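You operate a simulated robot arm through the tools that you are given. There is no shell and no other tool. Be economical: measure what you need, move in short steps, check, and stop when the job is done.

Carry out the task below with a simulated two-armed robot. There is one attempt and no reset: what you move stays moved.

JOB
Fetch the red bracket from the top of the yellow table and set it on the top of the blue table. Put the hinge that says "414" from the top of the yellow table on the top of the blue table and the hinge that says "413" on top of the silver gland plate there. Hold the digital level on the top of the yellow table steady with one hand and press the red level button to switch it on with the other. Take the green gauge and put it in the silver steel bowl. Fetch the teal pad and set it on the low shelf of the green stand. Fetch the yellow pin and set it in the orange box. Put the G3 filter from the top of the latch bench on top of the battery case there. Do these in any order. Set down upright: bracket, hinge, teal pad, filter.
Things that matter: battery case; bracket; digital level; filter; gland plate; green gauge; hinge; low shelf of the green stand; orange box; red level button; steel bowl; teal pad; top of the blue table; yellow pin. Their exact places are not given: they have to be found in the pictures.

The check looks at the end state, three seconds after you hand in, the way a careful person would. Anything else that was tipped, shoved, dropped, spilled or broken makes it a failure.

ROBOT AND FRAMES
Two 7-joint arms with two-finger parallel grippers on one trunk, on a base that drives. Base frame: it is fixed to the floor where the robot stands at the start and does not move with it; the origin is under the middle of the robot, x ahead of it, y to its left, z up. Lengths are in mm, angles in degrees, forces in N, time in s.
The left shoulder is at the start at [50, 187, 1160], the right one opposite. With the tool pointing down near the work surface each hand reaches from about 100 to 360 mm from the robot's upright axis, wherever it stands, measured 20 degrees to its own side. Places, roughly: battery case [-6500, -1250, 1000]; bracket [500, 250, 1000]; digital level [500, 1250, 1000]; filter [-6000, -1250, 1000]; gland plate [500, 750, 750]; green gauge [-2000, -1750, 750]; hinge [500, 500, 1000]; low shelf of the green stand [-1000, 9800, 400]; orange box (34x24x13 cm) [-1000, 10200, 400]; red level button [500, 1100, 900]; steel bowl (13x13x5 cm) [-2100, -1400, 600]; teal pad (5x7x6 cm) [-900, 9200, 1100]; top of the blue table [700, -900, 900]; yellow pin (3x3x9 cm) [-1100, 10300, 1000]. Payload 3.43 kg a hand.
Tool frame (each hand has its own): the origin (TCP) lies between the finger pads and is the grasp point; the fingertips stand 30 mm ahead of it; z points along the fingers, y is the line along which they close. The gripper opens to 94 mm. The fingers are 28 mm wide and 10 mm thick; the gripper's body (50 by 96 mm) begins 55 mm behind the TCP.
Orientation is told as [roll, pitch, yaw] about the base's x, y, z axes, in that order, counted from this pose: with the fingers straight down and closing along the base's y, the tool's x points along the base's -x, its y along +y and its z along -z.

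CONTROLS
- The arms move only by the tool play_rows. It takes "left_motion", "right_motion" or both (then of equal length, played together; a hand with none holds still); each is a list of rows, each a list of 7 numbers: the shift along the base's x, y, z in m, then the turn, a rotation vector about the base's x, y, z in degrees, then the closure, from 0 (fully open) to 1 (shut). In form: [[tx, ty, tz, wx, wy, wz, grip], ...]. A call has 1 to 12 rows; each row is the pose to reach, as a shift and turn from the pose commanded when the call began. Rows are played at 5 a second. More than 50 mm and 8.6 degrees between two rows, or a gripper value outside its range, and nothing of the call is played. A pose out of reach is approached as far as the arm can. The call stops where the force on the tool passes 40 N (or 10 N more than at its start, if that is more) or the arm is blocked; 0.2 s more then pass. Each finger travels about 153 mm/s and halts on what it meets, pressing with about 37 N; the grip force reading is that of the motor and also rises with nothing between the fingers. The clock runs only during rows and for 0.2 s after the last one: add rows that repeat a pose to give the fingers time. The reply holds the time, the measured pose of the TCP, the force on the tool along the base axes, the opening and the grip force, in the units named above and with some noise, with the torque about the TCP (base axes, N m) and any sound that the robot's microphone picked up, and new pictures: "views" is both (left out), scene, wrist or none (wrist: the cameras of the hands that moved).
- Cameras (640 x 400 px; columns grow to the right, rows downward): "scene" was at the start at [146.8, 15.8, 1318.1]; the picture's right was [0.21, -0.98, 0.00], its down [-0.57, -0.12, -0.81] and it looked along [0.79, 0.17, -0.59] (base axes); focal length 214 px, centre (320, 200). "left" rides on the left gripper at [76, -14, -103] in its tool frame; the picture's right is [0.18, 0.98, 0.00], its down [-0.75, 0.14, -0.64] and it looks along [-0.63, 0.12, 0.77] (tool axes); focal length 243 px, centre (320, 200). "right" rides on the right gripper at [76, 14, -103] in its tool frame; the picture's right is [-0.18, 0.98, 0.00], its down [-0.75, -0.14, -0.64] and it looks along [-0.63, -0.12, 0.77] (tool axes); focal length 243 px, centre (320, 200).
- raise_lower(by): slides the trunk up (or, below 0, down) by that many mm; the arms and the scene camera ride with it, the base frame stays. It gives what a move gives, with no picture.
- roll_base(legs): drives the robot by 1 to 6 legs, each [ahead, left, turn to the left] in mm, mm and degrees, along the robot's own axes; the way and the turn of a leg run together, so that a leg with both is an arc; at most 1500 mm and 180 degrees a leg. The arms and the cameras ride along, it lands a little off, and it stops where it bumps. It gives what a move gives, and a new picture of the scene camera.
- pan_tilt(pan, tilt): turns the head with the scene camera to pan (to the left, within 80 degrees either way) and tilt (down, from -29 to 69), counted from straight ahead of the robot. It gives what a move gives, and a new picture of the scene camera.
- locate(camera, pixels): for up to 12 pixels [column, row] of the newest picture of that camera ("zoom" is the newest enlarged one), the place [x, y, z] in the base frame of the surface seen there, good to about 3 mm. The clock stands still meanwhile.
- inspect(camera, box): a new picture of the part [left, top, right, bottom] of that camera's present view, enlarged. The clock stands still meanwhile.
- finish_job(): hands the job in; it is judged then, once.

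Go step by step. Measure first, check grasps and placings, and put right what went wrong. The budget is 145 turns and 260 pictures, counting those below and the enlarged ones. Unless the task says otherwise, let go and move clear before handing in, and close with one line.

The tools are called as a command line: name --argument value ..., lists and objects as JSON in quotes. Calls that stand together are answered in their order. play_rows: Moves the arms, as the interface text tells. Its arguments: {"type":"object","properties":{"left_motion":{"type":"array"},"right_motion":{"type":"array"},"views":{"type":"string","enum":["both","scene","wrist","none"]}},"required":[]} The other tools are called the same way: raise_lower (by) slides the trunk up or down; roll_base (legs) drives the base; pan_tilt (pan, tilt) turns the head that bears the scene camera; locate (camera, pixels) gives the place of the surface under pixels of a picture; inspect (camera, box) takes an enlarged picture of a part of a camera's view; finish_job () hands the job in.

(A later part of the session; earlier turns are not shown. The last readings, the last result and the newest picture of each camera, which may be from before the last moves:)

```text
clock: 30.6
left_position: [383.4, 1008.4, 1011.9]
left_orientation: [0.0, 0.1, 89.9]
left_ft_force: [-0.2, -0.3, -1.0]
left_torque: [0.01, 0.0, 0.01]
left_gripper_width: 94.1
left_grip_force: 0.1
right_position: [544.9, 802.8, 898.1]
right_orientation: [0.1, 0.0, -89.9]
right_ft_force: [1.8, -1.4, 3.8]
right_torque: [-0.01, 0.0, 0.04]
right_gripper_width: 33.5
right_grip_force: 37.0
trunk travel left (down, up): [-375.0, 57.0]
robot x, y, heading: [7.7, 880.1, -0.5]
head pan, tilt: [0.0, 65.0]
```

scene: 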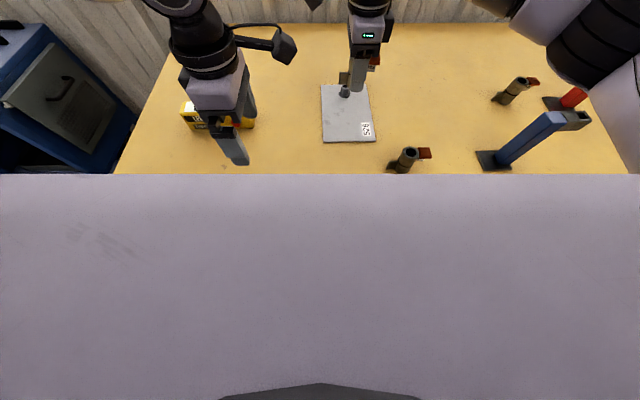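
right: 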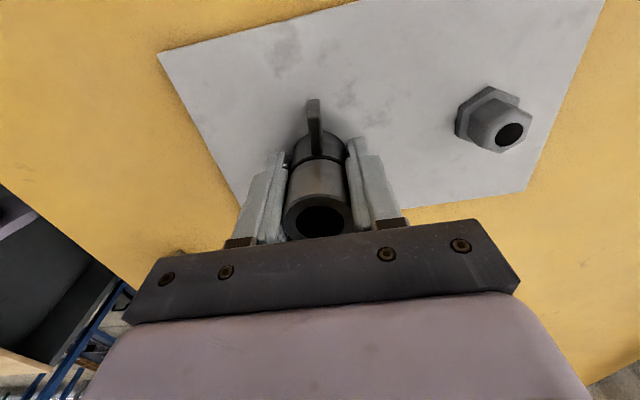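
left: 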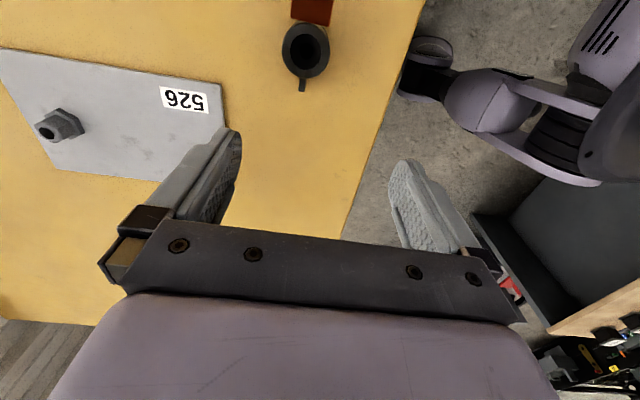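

It touches down (+3.8 N). I let go and lift.

play_rows --right_motion '[[0, 0, 0, 0, 0, 0, 0.8], [0, 0, 0, 0, 0, 0, 0.4], [0, 0, 0, 0, 0, 0, 0.3], [0, 0, 0.03, 0, 0, 0, 0.3], [0, 0, 0.07, 0, 0, 0, 0.3], [0, 0, 0.11, 0, 0, 0, 0], [0, 0, 0.16, 0, 0, 0, 0]]' --views "both"

inspect --camera "scene" --box '[290, 60, 410, 150]'

```text
clock: 32.2
left_position: [382.8, 1008.4, 1012.9]
left_orientation: [-0.1, 0.3, 89.9]
left_ft_force: [-0.3, 0.1, -0.3]
left_torque: [0.01, 0.0, -0.01]
left_gripper_width: 94.1
left_grip_force: 0.0
right_position: [548.1, 801.9, 1056.4]
right_orientation: [-0.2, 0.0, -89.7]
right_ft_force: [0.5, 0.5, 0.1]
right_torque: [0.01, -0.01, 0.02]
right_gripper_width: 93.9
right_grip_force: 0.0
trunk travel left (down, up): [-375.0, 57.0]
robot x, y, heading: [4.5, 881.3, -0.3]
head pan, tilt: [0.0, 65.0]
```

scene: 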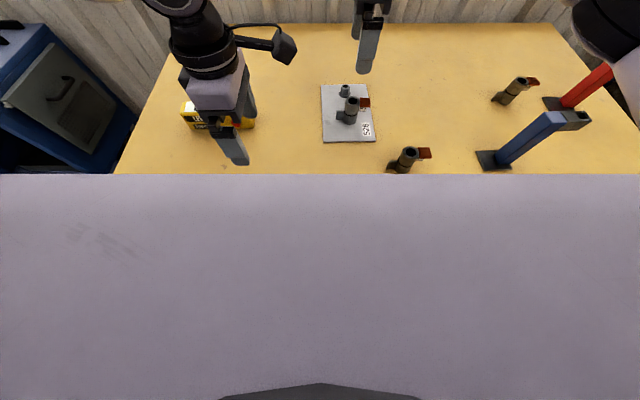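
right: 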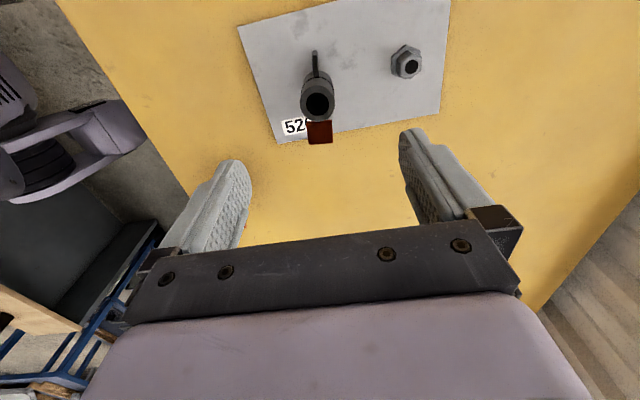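

```text
4.44 times, centred on (350, 105) of scene
```

zoom: 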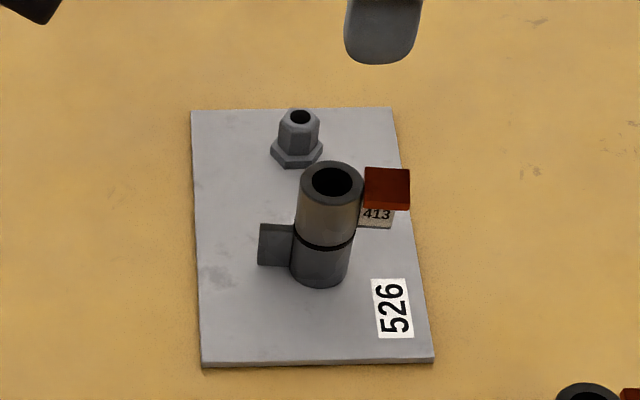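

Hinge 413 stands upright on the plate. Next the level: I drive left and look at it.

roll_base --legs '[[0, 190, 0]]'

play_rows --left_motion '[[0, 0.02, 0, 0, 0, 0, 0]]' --right_motion '[[0, 0, 0, 0, 0, 8, 0]]' --views "wrist"

```text
clock: 33.7
left_position: [384.4, 1195.2, 1012.9]
left_orientation: [0.0, 0.2, 90.1]
left_ft_force: [-0.2, -0.2, -0.5]
left_torque: [0.01, 0.0, 0.04]
left_gripper_width: 94.0
left_grip_force: 0.1
right_position: [549.4, 990.6, 1056.5]
right_orientation: [0.1, 0.0, -89.6]
right_ft_force: [0.3, 0.2, 0.2]
right_torque: [-0.04, 0.0, 0.0]
right_gripper_width: 94.0
right_grip_force: 0.1
trunk travel left (down, up): [-375.0, 57.0]
robot x, y, heading: [4.9, 1065.8, 0.0]
head pan, tilt: [0.0, 65.0]
```

scene: 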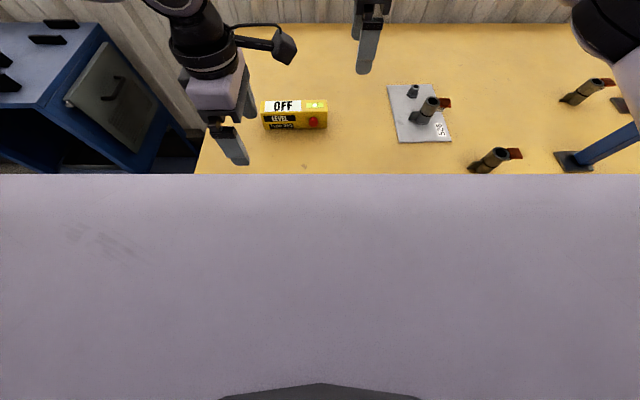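

```text
clock: 34.1
left_position: [383.1, 1213.3, 1012.2]
left_orientation: [-0.1, 0.3, 90.1]
left_ft_force: [-0.4, 1.3, -0.1]
left_torque: [-0.01, 0.01, -0.01]
left_gripper_width: 94.0
left_grip_force: 0.0
right_position: [549.7, 989.5, 1054.9]
right_orientation: [-0.1, 0.1, -81.6]
right_ft_force: [0.1, 0.2, 0.1]
right_torque: [-0.02, 0.03, -0.02]
right_gripper_width: 94.2
right_grip_force: 0.0
trunk travel left (down, up): [-375.0, 57.0]
robot x, y, heading: [4.6, 1064.1, -0.4]
head pan, tilt: [0.0, 65.0]
```

right: 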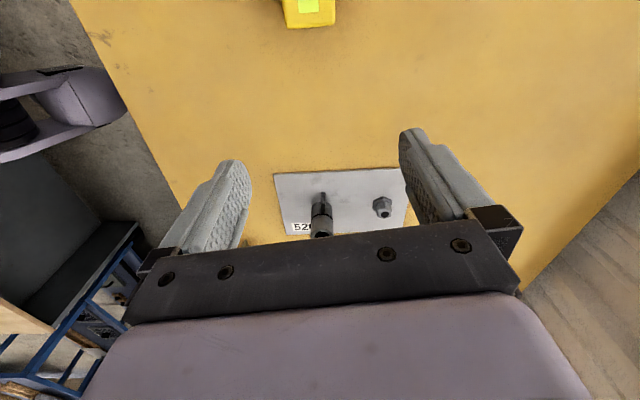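
left: 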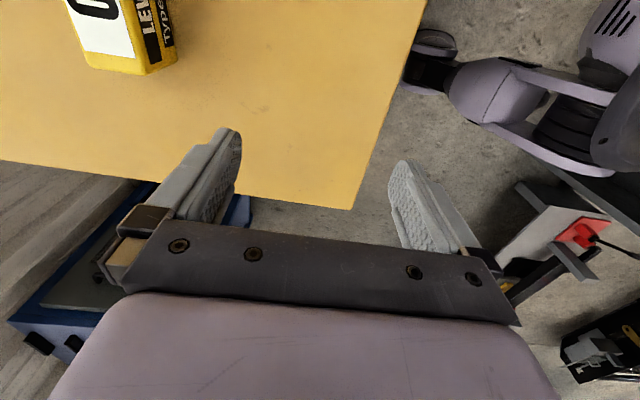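

I measure the level's corners and button.

inspect --camera "scene" --box '[250, 90, 340, 140]'

locate --camera "zoom" --pixels '[[90, 90], [540, 75], [100, 170], [545, 165], [110, 270], [545, 260], [445, 215], [445, 180], [420, 240], [490, 240]]'

locate --camera "left" --pixels '[[88, 65], [146, 73], [178, 60], [128, 25], [137, 58], [90, 50], [160, 40]]'

locate --camera "right" --pixels '[[285, 20], [335, 18], [285, 2], [334, 2], [310, 5]]'

```text
7.11 times, centred on (295, 115) of scene
```

zoom: 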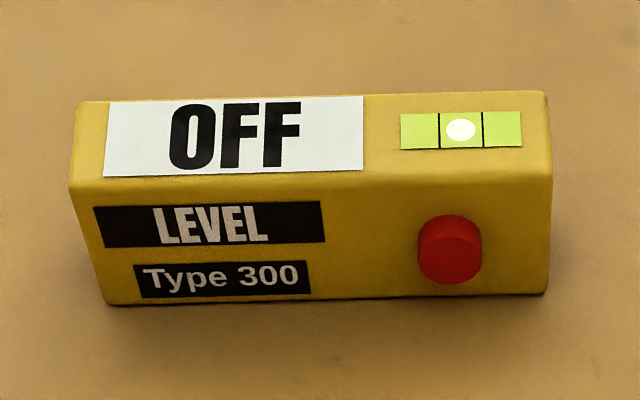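

```text
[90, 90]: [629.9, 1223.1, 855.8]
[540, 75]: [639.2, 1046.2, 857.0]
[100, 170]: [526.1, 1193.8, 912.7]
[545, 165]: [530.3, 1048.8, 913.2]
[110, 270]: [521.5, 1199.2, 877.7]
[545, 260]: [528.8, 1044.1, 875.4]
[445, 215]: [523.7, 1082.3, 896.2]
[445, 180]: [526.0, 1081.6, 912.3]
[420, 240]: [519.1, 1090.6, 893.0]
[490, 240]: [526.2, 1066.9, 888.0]
```

```text
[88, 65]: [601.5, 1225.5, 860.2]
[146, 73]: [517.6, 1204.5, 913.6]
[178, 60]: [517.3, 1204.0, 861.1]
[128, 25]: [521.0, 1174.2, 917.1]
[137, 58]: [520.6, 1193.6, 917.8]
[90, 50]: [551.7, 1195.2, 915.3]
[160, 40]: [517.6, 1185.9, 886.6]
```

```text
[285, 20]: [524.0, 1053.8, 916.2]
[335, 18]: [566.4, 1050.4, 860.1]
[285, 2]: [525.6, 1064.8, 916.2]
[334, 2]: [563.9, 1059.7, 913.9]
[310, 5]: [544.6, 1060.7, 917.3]
```

Level: x 521–564, y 1047–1203, top z 915; button centre about (514,1079,889). I first bring the right hand back to yaw 0 and out of the way.

play_rows --right_motion '[[-0.02, -0.005, 0, 0, 0, 8, 0], [-0.04, -0.01, 0, 0, 0, 16, 0], [-0.06, -0.015, 0, 0, 0, 24, 0.2], [-0.08, -0.02, 0, 0, 0, 32, 0.4], [-0.1, -0.02, 0, 0, 0, 40, 0.6], [-0.12, -0.02, 0, 0, 0, 48, 0.8], [-0.14, -0.02, 0, 0, 0, 56, 1], [-0.16, -0.02, 0, 0, 0, 64, 1], [-0.18, -0.02, 0, 0, 0, 72, 1], [-0.19, -0.02, 0, 0, 0, 80, 1], [-0.19, -0.02, 0, 0, 0, 81.6, 1]]' --left_motion '[[0.01, 0, 0.0, 0, 0, 0, 0], [0.03, -0.01, 0, 0, 0, 0, 0], [0.05, -0.02, 0, 0, 0, 0, 0], [0.07, -0.03, 0, 0, 0, 0, 0], [0.09, -0.035, 0, 0, 0, 0, 0], [0.11, -0.04, 0, 0, 0, 0, 0], [0.13, -0.045, 0, 0, 0, 0, 0], [0.15, -0.048, 0, 0, 0, 0, 0], [0.159, -0.048, 0, 0, 0, 0, 0], [0.159, -0.048, -0.01, 0, 0, 0, 0], [0.159, -0.048, -0.02, 0, 0, 0, 0]]'

```text
clock: 36.5
left_position: [478.8, 1245.3, 1018.0]
left_orientation: [-0.2, 0.4, 90.1]
left_ft_force: [0.4, 0.2, -0.8]
left_torque: [0.02, -0.05, 0.02]
left_gripper_width: 94.1
left_grip_force: 0.2
left hand out of reach, approached as far as the arm can: row 3, 4, 5, 6, 7, 8, 9, 10, 11
right_position: [358.6, 967.7, 1056.8]
right_orientation: [-0.1, 0.0, 0.3]
right_ft_force: [0.2, 0.4, 0.1]
right_torque: [0.0, -0.01, 0.02]
right_gripper_width: 0.0
right_grip_force: 33.0
trunk travel left (down, up): [-375.0, 57.0]
robot x, y, heading: [3.7, 1066.0, 0.0]
head pan, tilt: [0.0, 65.0]
```

scene: 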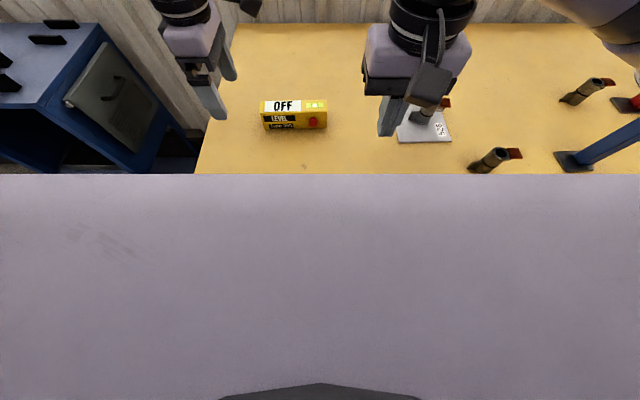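
right: 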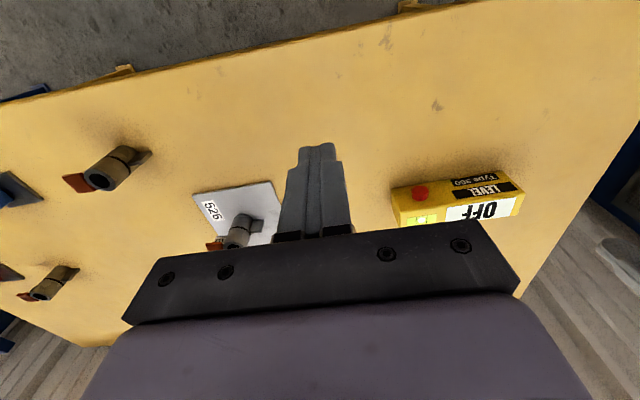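
left: 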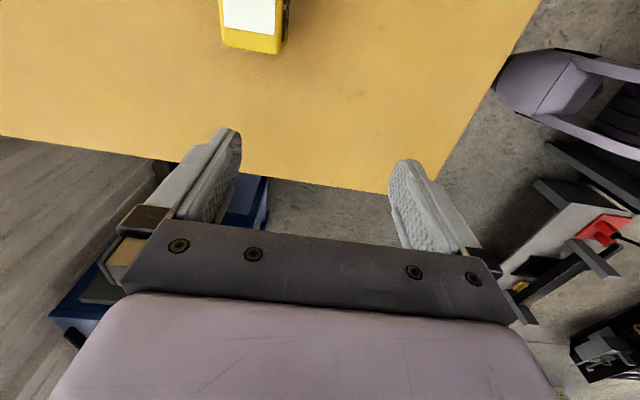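

The left arm is caught in a poor posture again. I unwind its yaw to 0, raise it, then turn it once it is forward.

play_rows --left_motion '[[0, 0, 0.01, 0, 0, -8, 0], [0, 0, 0.02, 0, 0, -16, 0], [0, 0, 0.03, 0, 0, -24, 0], [0, 0, 0.04, 0, 0, -32, 0], [0, 0, 0.05, 0, 0, -40, 0], [0, 0, 0.06, 0, 0, -48, 0], [0, 0, 0.07, 0, 0, -56, 0], [0, 0, 0.08, 0, 0, -64, 0], [0, 0, 0.08, 0, 0, -72, 0], [0, 0, 0.08, 0, 0, -80, 0], [0, 0, 0.08, 0, 0, -88, 0], [0, 0, 0.08, 0, 0, -90, 0]]' --views "none"

play_rows --left_motion '[[0.01, -0.01, 0, 0, 0, 0, 0], [0.02, -0.03, 0, 0, 0, 0, 0], [0.03, -0.05, 0, 0, 0, 0, 0], [0.04, -0.07, 0, 0, 0, 0, 0], [0.05, -0.08, 0, 0, 0, 0, 0], [0.063, -0.08, 0, 0, 0, 0, 0]]' --views "scene"

```text
clock: 39.1
left_position: [475.9, 1247.4, 1091.1]
left_orientation: [-0.1, 0.3, -0.1]
left_ft_force: [0.7, -0.9, -0.7]
left_torque: [0.02, -0.02, 0.03]
left_gripper_width: 93.9
left_grip_force: 0.1
right_position: [357.5, 968.6, 1056.1]
right_orientation: [-0.1, -0.1, 0.0]
right_ft_force: [-0.1, -0.2, 0.8]
right_torque: [-0.02, 0.02, -0.01]
right_gripper_width: 0.1
right_grip_force: 33.0
trunk travel left (down, up): [-375.0, 57.0]
robot x, y, heading: [6.9, 1066.1, -0.0]
head pan, tilt: [0.0, 65.0]
```

```text
clock: 40.5
left_position: [476.7, 1241.9, 1082.9]
left_orientation: [-0.4, 0.1, 0.1]
left_ft_force: [-0.3, 1.6, 0.4]
left_torque: [0.03, 0.01, -0.01]
left_gripper_width: 94.1
left_grip_force: 0.0
left hand out of reach, approached as far as the arm can: row 1, 2, 3, 4, 5, 6
right_position: [357.8, 968.7, 1055.1]
right_orientation: [0.0, 0.0, -0.1]
right_ft_force: [0.4, -0.4, 0.2]
right_torque: [-0.03, 0.0, 0.03]
right_gripper_width: 0.0
right_grip_force: 33.2
trunk travel left (down, up): [-375.0, 57.0]
robot x, y, heading: [5.6, 1066.6, -0.0]
head pan, tilt: [0.0, 65.0]
```

scene: 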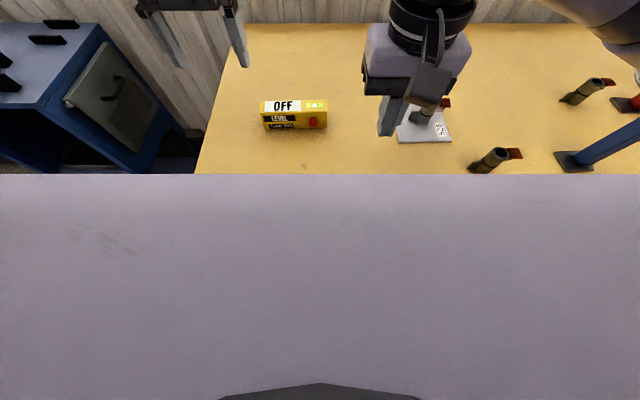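

The left hand cannot move further inwards. I look at the left arm's posture.

pan_tilt --pan 45 --tilt 20

```text
clock: 41.6
left_position: [478.6, 1241.4, 1081.6]
left_orientation: [-0.2, 0.2, 0.2]
left_ft_force: [-0.3, -0.9, 0.6]
left_torque: [0.0, -0.02, 0.03]
left_gripper_width: 94.1
left_grip_force: 0.1
right_position: [358.1, 968.5, 1055.7]
right_orientation: [0.0, 0.0, 0.0]
right_ft_force: [0.9, -0.3, -0.1]
right_torque: [-0.02, 0.0, 0.03]
right_gripper_width: 0.1
right_grip_force: 32.5
trunk travel left (down, up): [-375.0, 57.0]
robot x, y, heading: [3.8, 1065.8, -0.0]
head pan, tilt: [45.0, 20.0]
```

scene: 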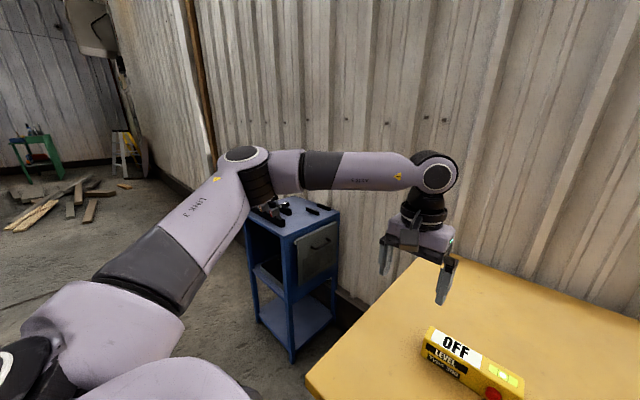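

The elbow stands far out. I bring the hand back toward its starting stance and then forward-inward to see if the posture frees up.

play_rows --left_motion '[[-0.04, 0.02, 0.01, 0, 0, 0, 0], [-0.08, 0.03, 0.02, 0, 0, 0, 0], [-0.12, 0.04, 0.03, 0, 0, 0, 0], [-0.16, 0.05, 0.03, 0, 0, 0, 0], [-0.2, 0.04, 0.03, 0, 0, 0, 0], [-0.2, 0.0, 0.03, 0, 0, 0, 0], [-0.18, -0.04, 0.03, 0, 0, 0, 0], [-0.14, -0.06, 0.03, 0, 0, 0, 0], [-0.1, -0.07, 0.02, 0, 0, 0, 0], [-0.06, -0.08, 0.02, 0, 0, 0, 0], [-0.02, -0.08, 0.02, 0, 0, 0, 0], [0.02, -0.08, 0.02, 0, 0, 0, 0]]' --views "scene"

locate --camera "left" --pixels '[[520, 90], [560, 60], [600, 60]]'

```text
clock: 44.2
left_position: [455.0, 1225.9, 1100.3]
left_orientation: [-0.3, 0.1, 0.1]
left_ft_force: [0.3, -0.9, 0.0]
left_torque: [-0.01, 0.02, -0.01]
left_gripper_width: 94.0
left_grip_force: 0.1
left hand out of reach, approached as far as the arm can: row 9, 10, 11, 12
right_position: [357.5, 969.6, 1056.4]
right_orientation: [-0.1, 0.0, 0.0]
right_ft_force: [-0.5, 0.7, -0.7]
right_torque: [0.02, -0.01, -0.03]
right_gripper_width: 0.0
right_grip_force: 33.1
trunk travel left (down, up): [-375.0, 57.0]
robot x, y, heading: [5.1, 1066.9, 0.1]
head pan, tilt: [45.0, 20.0]
```

scene: 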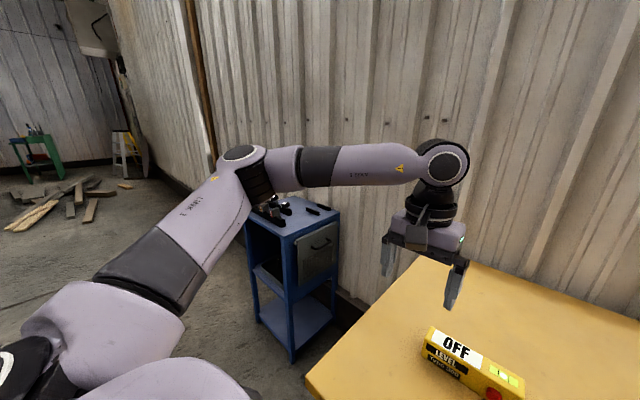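

```text
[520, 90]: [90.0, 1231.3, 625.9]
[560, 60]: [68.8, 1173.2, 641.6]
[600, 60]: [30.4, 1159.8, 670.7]
```

The robot's own front reaches only about x≈110, well short of the table edge at 313, so I can stand closer, which suits the arms better. I drive forward 110 and right 80.

roll_base --legs '[[110, -80, 0]]'

play_rows --left_motion '[[0, 0, 0, 0, 0, 8, 0], [0, 0, 0, 0, 0, 16, 0], [0, 0, 0, 0, 0, 24, 0], [0, 0, 0, 0, 0, 32, 0], [0, 0, 0, 0, 0, 40, 0], [0, 0, 0, 0, 0, 48, 0], [0, 0, 0, 0, 0, 56, 0], [0, 0, 0, 0, 0, 64, 0], [0, 0, 0, 0, 0, 72, 0], [0, 0, 0, 0, 0, 80, 0], [0, 0, 0, 0, 0, 88, 0], [0, 0, 0, 0, 0, 90, 0]]' --views "wrist"

```text
clock: 45.5
left_position: [565.7, 1146.9, 1100.5]
left_orientation: [-0.2, 0.2, 0.1]
left_ft_force: [0.1, 0.3, -0.1]
left_torque: [0.02, 0.0, 0.02]
left_gripper_width: 93.9
left_grip_force: 0.1
right_position: [469.6, 889.7, 1054.7]
right_orientation: [0.0, 0.1, 0.1]
right_ft_force: [-0.8, -0.1, 0.5]
right_torque: [-0.01, 0.02, 0.04]
right_gripper_width: 0.0
right_grip_force: 33.0
trunk travel left (down, up): [-375.0, 57.0]
robot x, y, heading: [114.3, 989.0, -0.1]
head pan, tilt: [45.0, 20.0]
```

scene: 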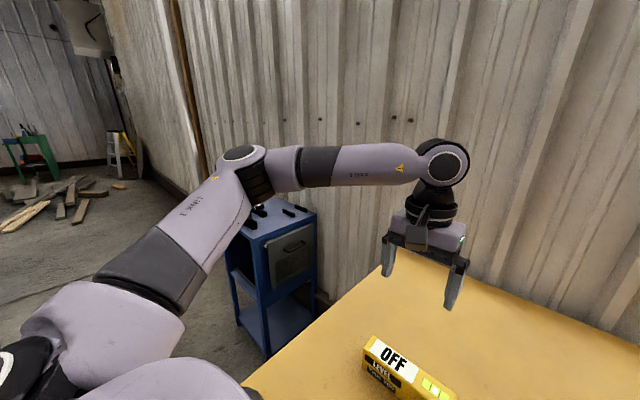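

```text
clock: 48.1
left_position: [563.5, 1146.9, 1102.6]
left_orientation: [-0.2, 0.1, 90.2]
left_ft_force: [0.4, 0.5, 0.4]
left_torque: [-0.03, -0.01, 0.0]
left_gripper_width: 94.1
left_grip_force: 0.1
right_position: [467.5, 889.5, 1055.5]
right_orientation: [0.0, 0.1, 0.0]
right_ft_force: [0.3, 0.4, -1.0]
right_torque: [0.01, -0.05, 0.02]
right_gripper_width: 0.0
right_grip_force: 33.5
trunk travel left (down, up): [-375.0, 57.0]
robot x, y, heading: [115.6, 989.4, 0.0]
head pan, tilt: [45.0, 20.0]
```

left: 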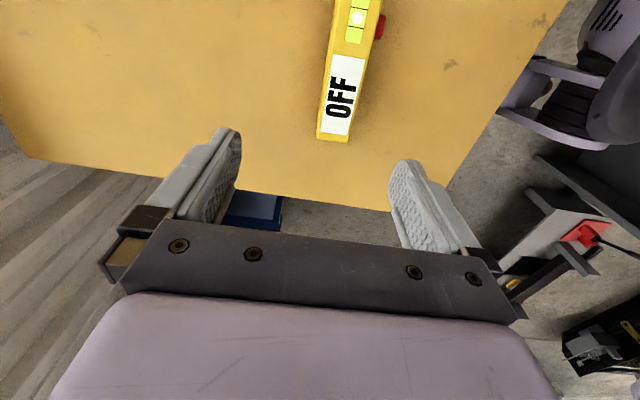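

Now the left is at yaw 90 above the level. I move to (540,1165) and descend to just above it.

play_rows --left_motion '[[-0.012, 0.01, -0.04, 0, 0, 1.5, 0], [-0.0235, 0.018, -0.08, 0, 0, 2.8, 0], [-0.0235, 0.018, -0.12, 0, 0, 2.8, 0], [-0.0235, 0.018, -0.145, 0, 0, 2.8, 0], [-0.0235, 0.018, -0.145, 0, 0, 2.8, 0]]' --views "wrist"

locate --camera "left" --pixels '[[300, 120], [340, 120], [320, 120], [300, 60], [340, 60]]'

```text
clock: 49.4
left_position: [541.4, 1163.0, 957.9]
left_orientation: [-0.3, 0.2, 93.1]
left_ft_force: [0.2, -0.4, -0.5]
left_torque: [-0.02, -0.01, -0.04]
left_gripper_width: 94.0
left_grip_force: 0.1
right_position: [468.8, 889.0, 1056.0]
right_orientation: [-0.1, -0.1, 0.1]
right_ft_force: [0.1, -0.2, 0.9]
right_torque: [-0.01, -0.01, 0.0]
right_gripper_width: 0.0
right_grip_force: 33.2
trunk travel left (down, up): [-375.0, 57.0]
robot x, y, heading: [116.3, 984.6, -0.2]
head pan, tilt: [45.0, 20.0]
```

left: 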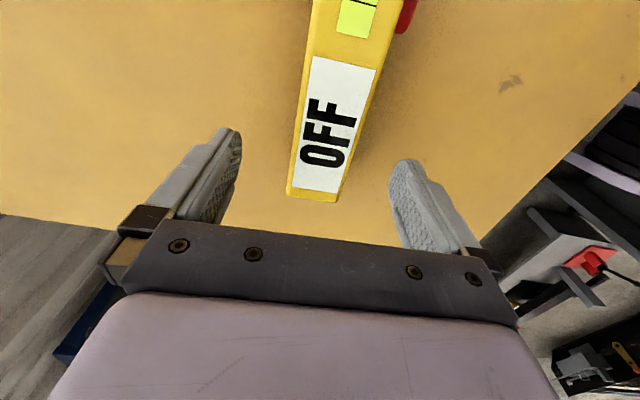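

```text
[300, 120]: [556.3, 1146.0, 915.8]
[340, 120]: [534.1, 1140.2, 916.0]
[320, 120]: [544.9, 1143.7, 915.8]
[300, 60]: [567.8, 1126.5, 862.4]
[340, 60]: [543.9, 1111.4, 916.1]
```

The level sits centred between the fingers. I descend 50 mm and grip it.

play_rows --left_motion '[[0, 0, -0.025, 0, 0, 0, 0], [0, 0, -0.05, 0, 0, 0, 0], [0, 0, -0.05, 0, 0, 0, 0.3], [0, 0, -0.05, 0, 0, 0, 0.6], [0, 0, -0.05, 0, 0, 0, 0.8], [0, 0, -0.05, 0, 0, 0, 0.8]]' --views "wrist"

locate --camera "left" --pixels '[[300, 120], [340, 100]]'

```text
clock: 50.8
left_position: [535.5, 1174.1, 913.5]
left_orientation: [-0.3, 0.3, 92.9]
left_ft_force: [0.9, -0.3, 0.8]
left_torque: [0.01, 0.05, 0.04]
left_gripper_width: 46.1
left_grip_force: 37.2
left hand out of reach, approached as far as the arm can: row 2, 3, 4, 5, 6
right_position: [468.5, 890.0, 1055.6]
right_orientation: [0.0, 0.0, 0.0]
right_ft_force: [0.4, -0.2, 0.0]
right_torque: [0.03, -0.01, -0.04]
right_gripper_width: 0.0
right_grip_force: 33.1
trunk travel left (down, up): [-375.0, 57.0]
robot x, y, heading: [115.4, 985.3, -0.0]
head pan, tilt: [45.0, 20.0]
```

left: 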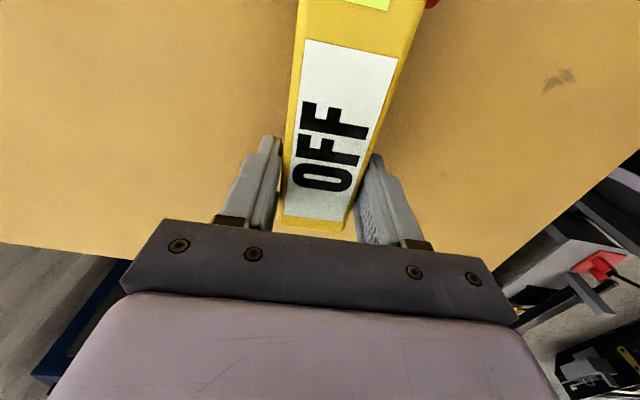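

```text
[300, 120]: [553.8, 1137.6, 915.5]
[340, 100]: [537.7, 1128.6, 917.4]
```

The level is held firmly (46 mm, 37 N). I bring the closed right hand, pitched forward 30°, in front of the button.

play_rows --right_motion '[[-0.02, 0.02, -0.01, 0, -6, 0, 1], [-0.04, 0.04, -0.02, 0, -14, 0, 1], [-0.05, 0.07, -0.03, 0, -22, 0, 1], [-0.05, 0.1, -0.04, 0, -30, 0, 1], [-0.05, 0.13, -0.06, 0, -30, 0, 1], [-0.05, 0.16, -0.08, 0, -30, 0, 1], [-0.05, 0.189, -0.1, 0, -30, 0, 1], [-0.05, 0.189, -0.125, 0, -30, 0, 1], [-0.05, 0.189, -0.147, 0, -30, 0, 1], [-0.05, 0.189, -0.147, 0, -30, 0, 1]]' --views "wrist"

pan_tilt --pan 10 --tilt 60

```text
clock: 53.0
left_position: [536.4, 1174.9, 914.4]
left_orientation: [-0.3, 0.3, 93.0]
left_ft_force: [0.6, -0.7, 0.8]
left_torque: [0.07, 0.01, 0.02]
left_gripper_width: 46.2
left_grip_force: 37.1
right_position: [419.4, 1076.7, 909.8]
right_orientation: [-0.2, -30.0, 0.1]
right_ft_force: [0.1, 1.0, 0.0]
right_torque: [-0.02, -0.01, -0.01]
right_gripper_width: 0.0
right_grip_force: 33.1
trunk travel left (down, up): [-375.0, 57.0]
robot x, y, heading: [114.7, 987.7, 0.1]
head pan, tilt: [45.0, 20.0]
```

right: 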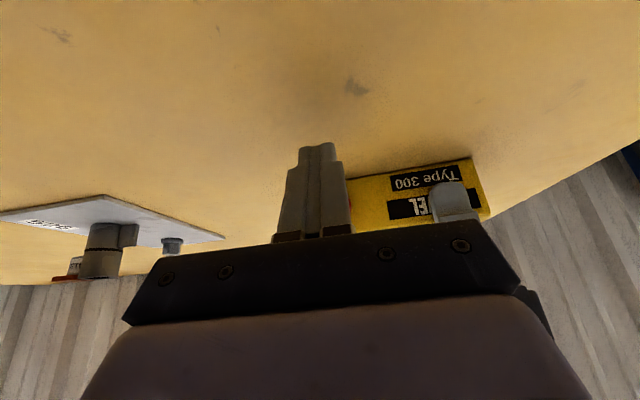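

```text
clock: 54.0
left_position: [536.0, 1175.2, 914.6]
left_orientation: [-0.3, 0.3, 93.0]
left_ft_force: [0.0, 0.1, 0.4]
left_torque: [0.03, 0.01, 0.06]
left_gripper_width: 46.0
left_grip_force: 36.8
right_position: [418.9, 1076.5, 909.3]
right_orientation: [0.0, -30.0, 0.1]
right_ft_force: [0.2, -0.1, 0.2]
right_torque: [0.02, -0.02, -0.01]
right_gripper_width: 0.0
right_grip_force: 33.1
trunk travel left (down, up): [-375.0, 57.0]
robot x, y, heading: [113.0, 984.5, 0.1]
head pan, tilt: [10.0, 60.0]
```

scene: 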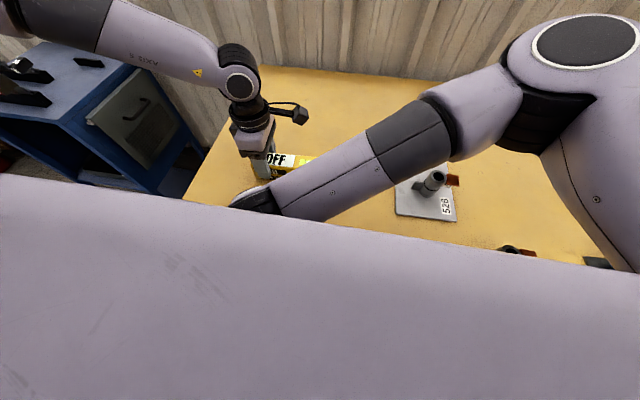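

The fingertip is about 65 mm before the button. I advance and press in small steps.

play_rows --right_motion '[[0.03, 0.0035, 0, 0, 0, 0, 1], [0.052, 0.0035, 0, 0, 0, 0, 1], [0.058, 0.0035, 0, 0, 0, 0, 1], [0.062, 0.0035, 0, 0, 0, 0, 1], [0.065, 0.0035, 0, 0, 0, 0, 1], [0.068, 0.0035, 0, 0, 0, 0, 1], [0.07, 0.0035, 0, 0, 0, 0, 1], [0.072, 0.0035, 0, 0, 0, 0, 1], [0.074, 0.0035, 0, 0, 0, 0, 1]]' --views "both"

```text
clock: 56.0
left_position: [536.8, 1175.2, 913.9]
left_orientation: [-0.4, 0.2, 93.1]
left_ft_force: [9.7, -0.9, -1.9]
left_torque: [0.33, -0.29, 0.99]
left_gripper_width: 46.3
left_grip_force: 37.2
right_position: [490.7, 1082.1, 909.4]
right_orientation: [0.0, -29.7, 0.2]
right_ft_force: [-11.7, 2.0, 4.0]
right_torque: [0.04, 0.12, 0.04]
right_gripper_width: 0.1
right_grip_force: 33.0
trunk travel left (down, up): [-375.0, 57.0]
robot x, y, heading: [113.7, 989.5, -0.0]
head pan, tilt: [10.0, 60.0]
heard: click
```

scene: 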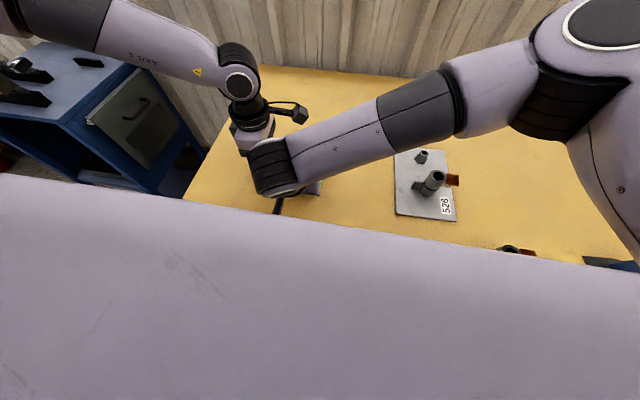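
right: 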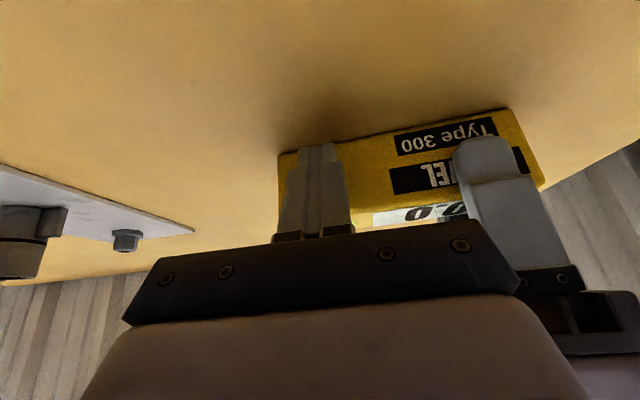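

A click was heard. I draw the right hand straight back and then up, and check the display.

play_rows --right_motion '[[-0.03, 0, 0, 0, 0, 0, 1], [-0.07, 0, 0, 0, 0, 0, 1], [-0.07, -0.03, 0.04, 0, 0, 0, 1], [-0.07, -0.07, 0.08, 0, 8, 0, 1], [-0.07, -0.11, 0.11, 0, 16, 0, 1], [-0.06, -0.15, 0.14, 0, 24, 0, 1], [-0.05, -0.18, 0.14, 0, 30, 0, 1], [-0.05, -0.18, 0.14, 0, 30, 0, 0.5]]' --views "scene"

play_rows --left_motion '[[0, 0, 0, 0, 0, 0, 0.6], [0, 0, 0, 0, 0, 0, 0.3], [0, 0, 0, 0, 0, 0, 0.1], [0, 0, 0.04, 0, 0, 0, 0], [0, 0, 0.08, 0, 0, 0, 0], [0, 0, 0.12, 0, 0, 0, 0], [0, 0, 0.16, 0, 0, 0, 0]]' --views "both"

```text
refused: row 4 steps farther than a row can; nothing moved
```

```text
clock: 57.6
left_position: [535.2, 1177.4, 1076.5]
left_orientation: [-0.3, 0.1, 92.9]
left_ft_force: [-0.2, 0.7, 0.2]
left_torque: [0.0, 0.01, 0.0]
left_gripper_width: 94.0
left_grip_force: 0.0
right_position: [492.0, 1081.1, 908.3]
right_orientation: [-0.2, -30.0, 0.1]
right_ft_force: [-0.3, 1.2, -0.3]
right_torque: [0.01, -0.04, -0.01]
right_gripper_width: 0.1
right_grip_force: 32.7
trunk travel left (down, up): [-375.0, 57.0]
robot x, y, heading: [116.6, 987.8, 0.1]
head pan, tilt: [10.0, 60.0]
```

scene: 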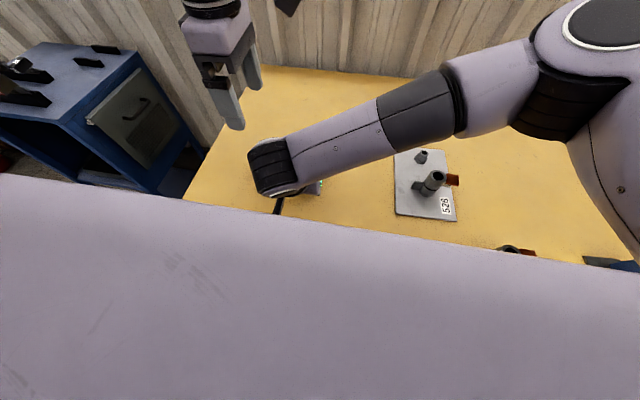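
left: 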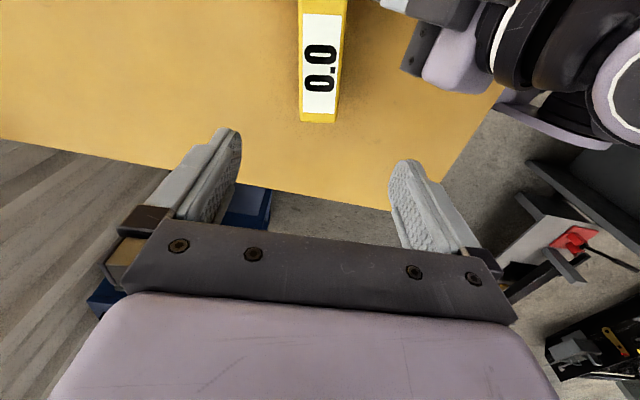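

The display now reads 0.0, so the level is on. I pull the right hand straight back, then up and to yaw 0.

play_rows --right_motion '[[-0.03, 0, 0, 0, 0, 0, 1], [-0.07, 0, 0, 0, 0, 0, 1], [-0.07, -0.02, 0.04, 0, 0, 0, 1], [-0.07, -0.04, 0.08, 0, 8, 0, 1], [-0.07, -0.07, 0.11, 0, 16, 0, 0.8], [-0.06, -0.11, 0.13, 0, 24, 0, 0.5], [-0.05, -0.15, 0.14, 0, 30, 0, 0.2], [-0.05, -0.18, 0.15, 0, 30, 0, 0]]' --views "scene"

inspect --camera "scene" --box '[200, 120, 360, 220]'

roll_base --legs '[[-112, 0, 0], [0, -490, 0]]'

```text
clock: 59.4
left_position: [536.6, 1176.4, 1075.8]
left_orientation: [-0.3, 0.0, 93.0]
left_ft_force: [0.7, 0.4, 0.3]
left_torque: [-0.01, -0.01, 0.05]
left_gripper_width: 94.1
left_grip_force: 0.1
right_position: [441.8, 897.5, 1059.8]
right_orientation: [0.0, 0.1, 0.2]
right_ft_force: [-0.3, 0.3, 0.6]
right_torque: [-0.01, 0.03, 0.01]
right_gripper_width: 94.0
right_grip_force: 0.1
trunk travel left (down, up): [-375.0, 57.0]
robot x, y, heading: [114.4, 986.9, -0.1]
head pan, tilt: [10.0, 60.0]
```

scene: 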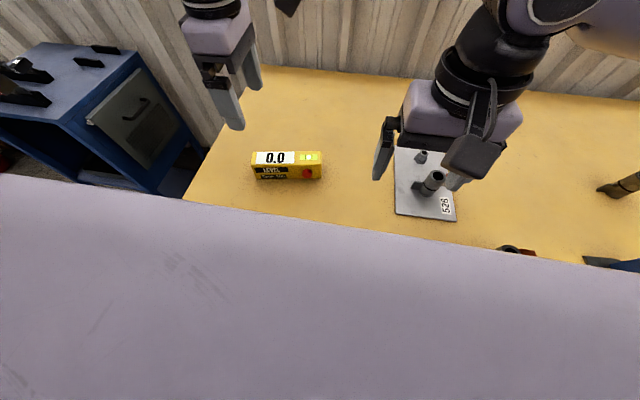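

```text
4.00 times, centred on (280, 170) of scene
```

zoom: 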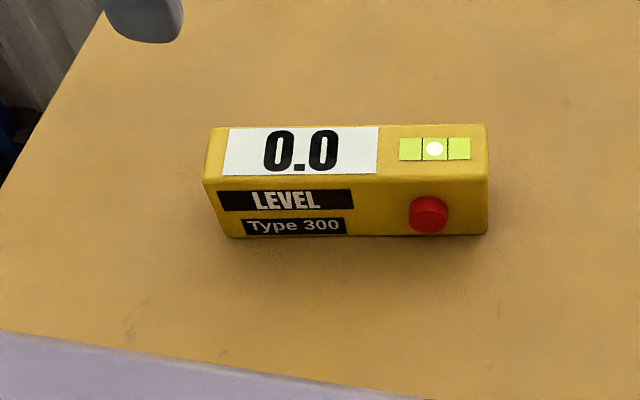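

```text
clock: 63.2
left_position: [423.3, 675.6, 1076.3]
left_orientation: [-0.2, 0.1, 93.1]
left_ft_force: [0.3, -0.2, 0.1]
left_torque: [0.04, -0.01, -0.03]
left_gripper_width: 93.7
left_grip_force: 0.0
right_position: [327.8, 396.8, 1059.5]
right_orientation: [-0.1, 0.0, 0.2]
right_ft_force: [0.1, 0.6, 0.1]
right_torque: [0.01, 0.01, 0.01]
right_gripper_width: 94.1
right_grip_force: 0.0
trunk travel left (down, up): [-375.0, 57.0]
robot x, y, heading: [1.1, 481.6, -0.1]
head pan, tilt: [10.0, 60.0]
```

scene: 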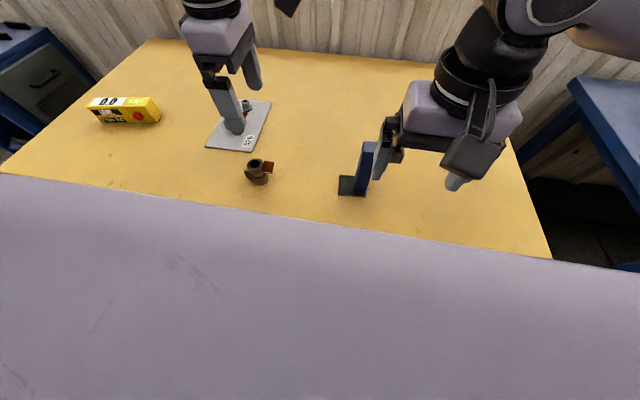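

The left hand is nearly over 414. I bring it above the hinge while the right moves forward and turns to yaw −90.

play_rows --left_motion '[[-0.012, 0.005, 0, 0, 0, -1.5, 0], [-0.0235, 0.01, 0, 0, 0, -3, 0], [-0.0235, 0.01, -0.02, 0, 0, -3, 0], [-0.0235, 0.01, -0.04, 0, 0, -3, 0], [-0.0235, 0.01, -0.06, 0, 0, -3, 0], [-0.0235, 0.01, -0.08, 0, 0, -3, 0], [-0.0235, 0.01, -0.09, 0, 0, -3, 0], [-0.0235, 0.01, -0.1, 0, 0, -3, 0], [-0.0235, 0.01, -0.1, 0, 0, -3, 0], [-0.0235, 0.01, -0.1, 0, 0, -3, 0], [-0.0235, 0.01, -0.1, 0, 0, -3, 0], [-0.0235, 0.01, -0.1, 0, 0, -3, 0]]' --right_motion '[[0.03, -0.01, 0.01, 0, 0, 0, 0], [0.06, -0.03, 0.02, 0, 0, -8, 0], [0.09, -0.05, 0.03, 0, 0, -16, 0], [0.12, -0.07, 0.03, 0, 0, -24, 0], [0.13, -0.09, 0.03, 0, 0, -32, 0], [0.14, -0.1, 0.03, 0, 0, -40, 0], [0.14, -0.1, 0.03, 0, 0, -48, 0], [0.14, -0.1, 0.03, 0, 0, -56, 0], [0.14, -0.1, 0.03, 0, 0, -64, 0], [0.14, -0.1, 0.03, 0, 0, -72, 0], [0.14, -0.1, 0.03, 0, 0, -80, 0], [0.14, -0.1, 0.03, 0, 0, -88, 0]]' --views "both"

locate --camera "left" --pixels '[[320, 110], [300, 115], [340, 115]]'

```text
clock: 65.8
left_position: [400.6, 686.8, 974.6]
left_orientation: [-0.2, 0.2, 89.9]
left_ft_force: [-0.4, -0.6, -0.3]
left_torque: [-0.02, 0.04, 0.0]
left_gripper_width: 93.9
left_grip_force: 0.1
right_position: [468.5, 296.3, 1089.3]
right_orientation: [0.0, 0.0, -88.1]
right_ft_force: [-0.6, 0.9, -0.3]
right_torque: [-0.05, -0.03, 0.0]
right_gripper_width: 94.2
right_grip_force: 0.0
trunk travel left (down, up): [-375.0, 57.0]
robot x, y, heading: [2.4, 486.3, 0.1]
head pan, tilt: [10.0, 60.0]
```

scene: 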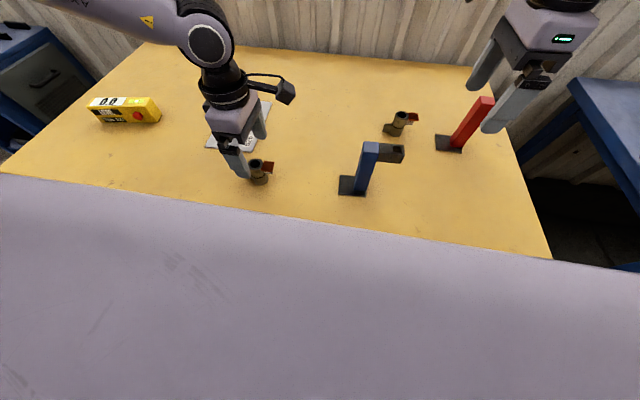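
right: 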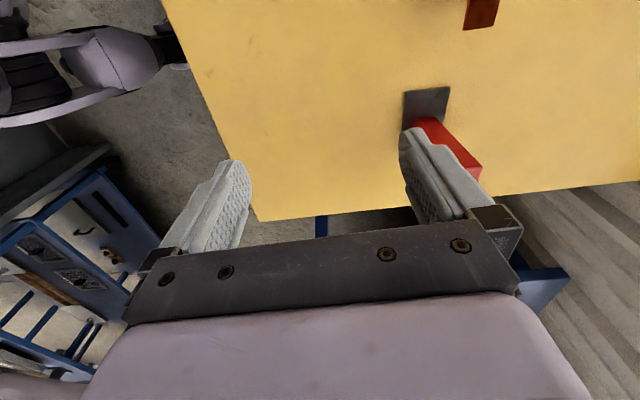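
left: 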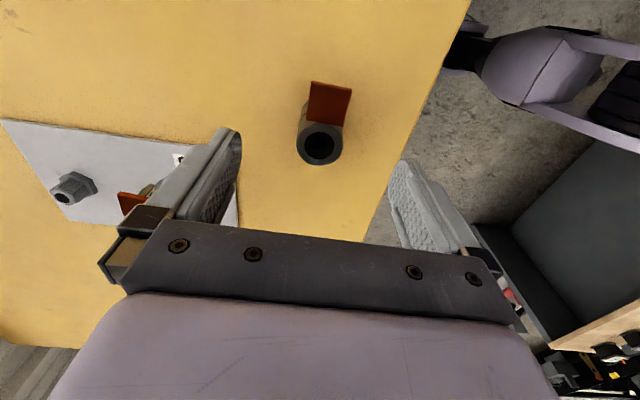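

```text
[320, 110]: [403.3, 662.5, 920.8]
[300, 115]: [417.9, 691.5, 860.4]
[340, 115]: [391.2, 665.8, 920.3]
```

The left hand is centred on 414. I descend, grip and lift it; meanwhile the right goes over the red bracket.

play_rows --left_motion '[[0, 0, -0.03, 0, 0, 0, 0], [0, 0, -0.06, 0, 0, 0, 0], [0, 0, -0.08, 0, 0, 0, 0], [0, 0, -0.08, 0, 0, 0, 0.4], [0, 0, -0.08, 0, 0, 0, 0.7], [0, 0, -0.08, 0, 0, 0, 1], [0, 0, -0.08, 0, 0, 0, 1], [0, 0, -0.05, 0, 0, 0, 1], [0, 0, -0.01, 0, 0, 0, 1], [0, 0, 0.04, 0, 0, 0, 1], [0, 0, 0.08, 0, 0, 0, 1]]' --right_motion '[[0.02, -0.01, 0, 0, 0, 0, 0], [0.04, -0.02, 0, 0, 0, -1, 0], [0.06, -0.03, 0, 0, 0, -2, 0], [0.08, -0.04, 0, 0, 0, -2, 0], [0.1, -0.05, 0, 0, 0, -2, 0], [0.12, -0.06, 0, 0, 0, -2, 0], [0.12, -0.06, 0, 0, 0, -2, 0], [0.12, -0.06, 0, 0, 0, -2, 0], [0.12, -0.06, 0, 0, 0, -2, 0], [0.12, -0.06, 0, 0, 0, -2, 0], [0.12, -0.06, 0, 0, 0, -2, 0]]' --views "wrist"

```text
clock: 68.2
left_position: [398.3, 683.8, 1058.0]
left_orientation: [-0.3, 0.1, 89.9]
left_ft_force: [0.0, -1.0, -2.2]
left_torque: [0.03, 0.01, -0.01]
left_gripper_width: 33.7
left_grip_force: 37.0
right_position: [589.2, 237.7, 1089.8]
right_orientation: [-0.1, 0.0, -89.9]
right_ft_force: [0.6, -0.2, -0.4]
right_torque: [0.0, -0.02, -0.01]
right_gripper_width: 94.0
right_grip_force: 0.1
trunk travel left (down, up): [-375.0, 57.0]
robot x, y, heading: [1.9, 485.7, -0.3]
head pan, tilt: [10.0, 60.0]
```

right: 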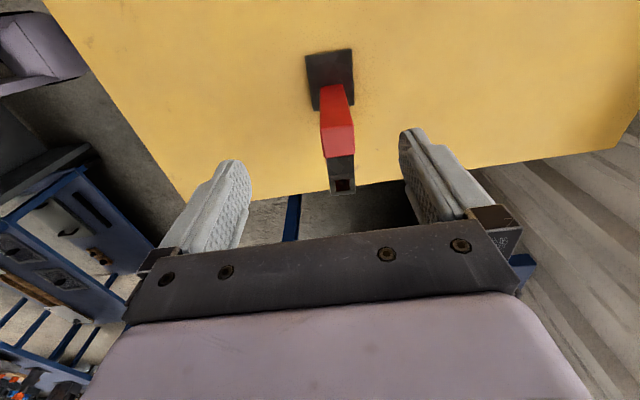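
left: 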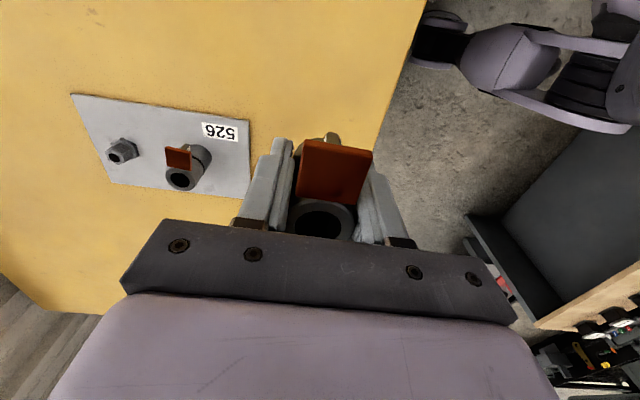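

414 is held by the left hand. I measure the red bracket under the right hand.

locate --camera "right" --pixels '[[310, 58], [350, 52], [315, 105], [325, 142], [352, 140], [338, 142], [330, 165], [352, 165], [343, 185], [338, 105]]'

inspect --camera "right" --box '[280, 30, 400, 200]'

```text
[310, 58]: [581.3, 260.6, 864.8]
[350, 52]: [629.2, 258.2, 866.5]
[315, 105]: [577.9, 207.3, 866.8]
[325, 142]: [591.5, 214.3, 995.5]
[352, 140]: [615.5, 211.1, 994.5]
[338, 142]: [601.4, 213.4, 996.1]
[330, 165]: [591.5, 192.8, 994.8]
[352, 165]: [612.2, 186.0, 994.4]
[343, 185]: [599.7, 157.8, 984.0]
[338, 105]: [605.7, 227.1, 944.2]
```

```text
2.35 times, centred on (340, 115) of right
```

zoom: 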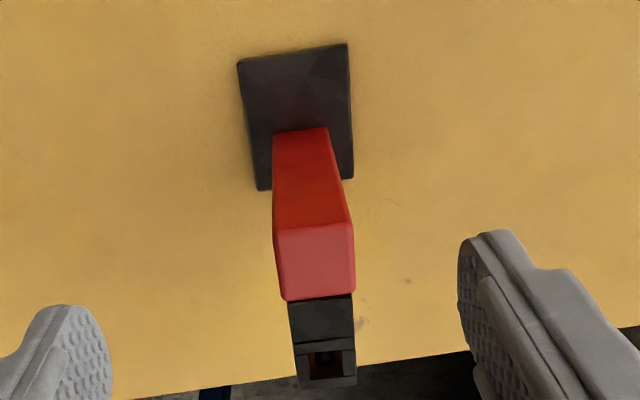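

Post centre (602,213), top z 995, turned about −3°. I descend to z≈955 and grip the post.

play_rows --right_motion '[[0.007, -0.012, 0, 0, 0, -1.5, 0], [0.013, -0.0245, -0.02, 0, 0, -3, 0], [0.013, -0.0245, -0.06, 0, 0, -3, 0], [0.013, -0.0245, -0.1, 0, 0, -3, 0], [0.013, -0.0245, -0.135, 0, 0, -3, 0], [0.013, -0.0245, -0.135, 0, 0, -3, 0], [0.013, -0.0245, -0.135, 0, 0, -3, 0.5], [0.013, -0.0245, -0.135, 0, 0, -3, 0.8], [0.013, -0.0245, -0.135, 0, 0, -3, 1], [0.013, -0.0245, -0.135, 0, 0, -3, 1]]' --views "wrist"

```text
clock: 70.4
left_position: [397.4, 683.7, 1057.8]
left_orientation: [-0.2, 0.1, 90.1]
left_ft_force: [-0.1, -1.5, -2.7]
left_torque: [-0.01, -0.01, 0.02]
left_gripper_width: 33.6
left_grip_force: 37.7
right_position: [599.4, 213.2, 953.4]
right_orientation: [-0.1, 0.0, -93.0]
right_ft_force: [-0.2, -0.5, -0.4]
right_torque: [0.04, -0.05, 0.02]
right_gripper_width: 33.8
right_grip_force: 36.6
trunk travel left (down, up): [-375.0, 57.0]
robot x, y, heading: [2.4, 484.6, 0.0]
head pan, tilt: [10.0, 60.0]
```

right: 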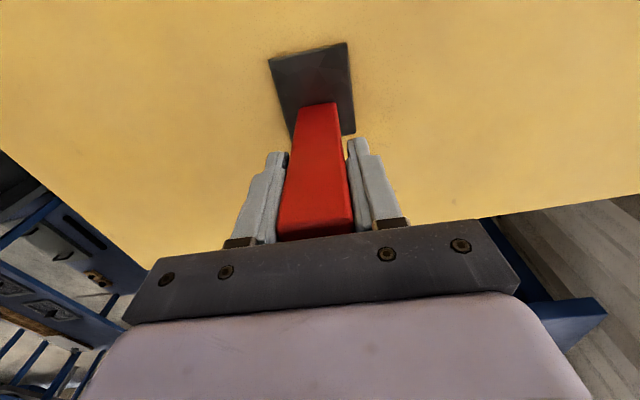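

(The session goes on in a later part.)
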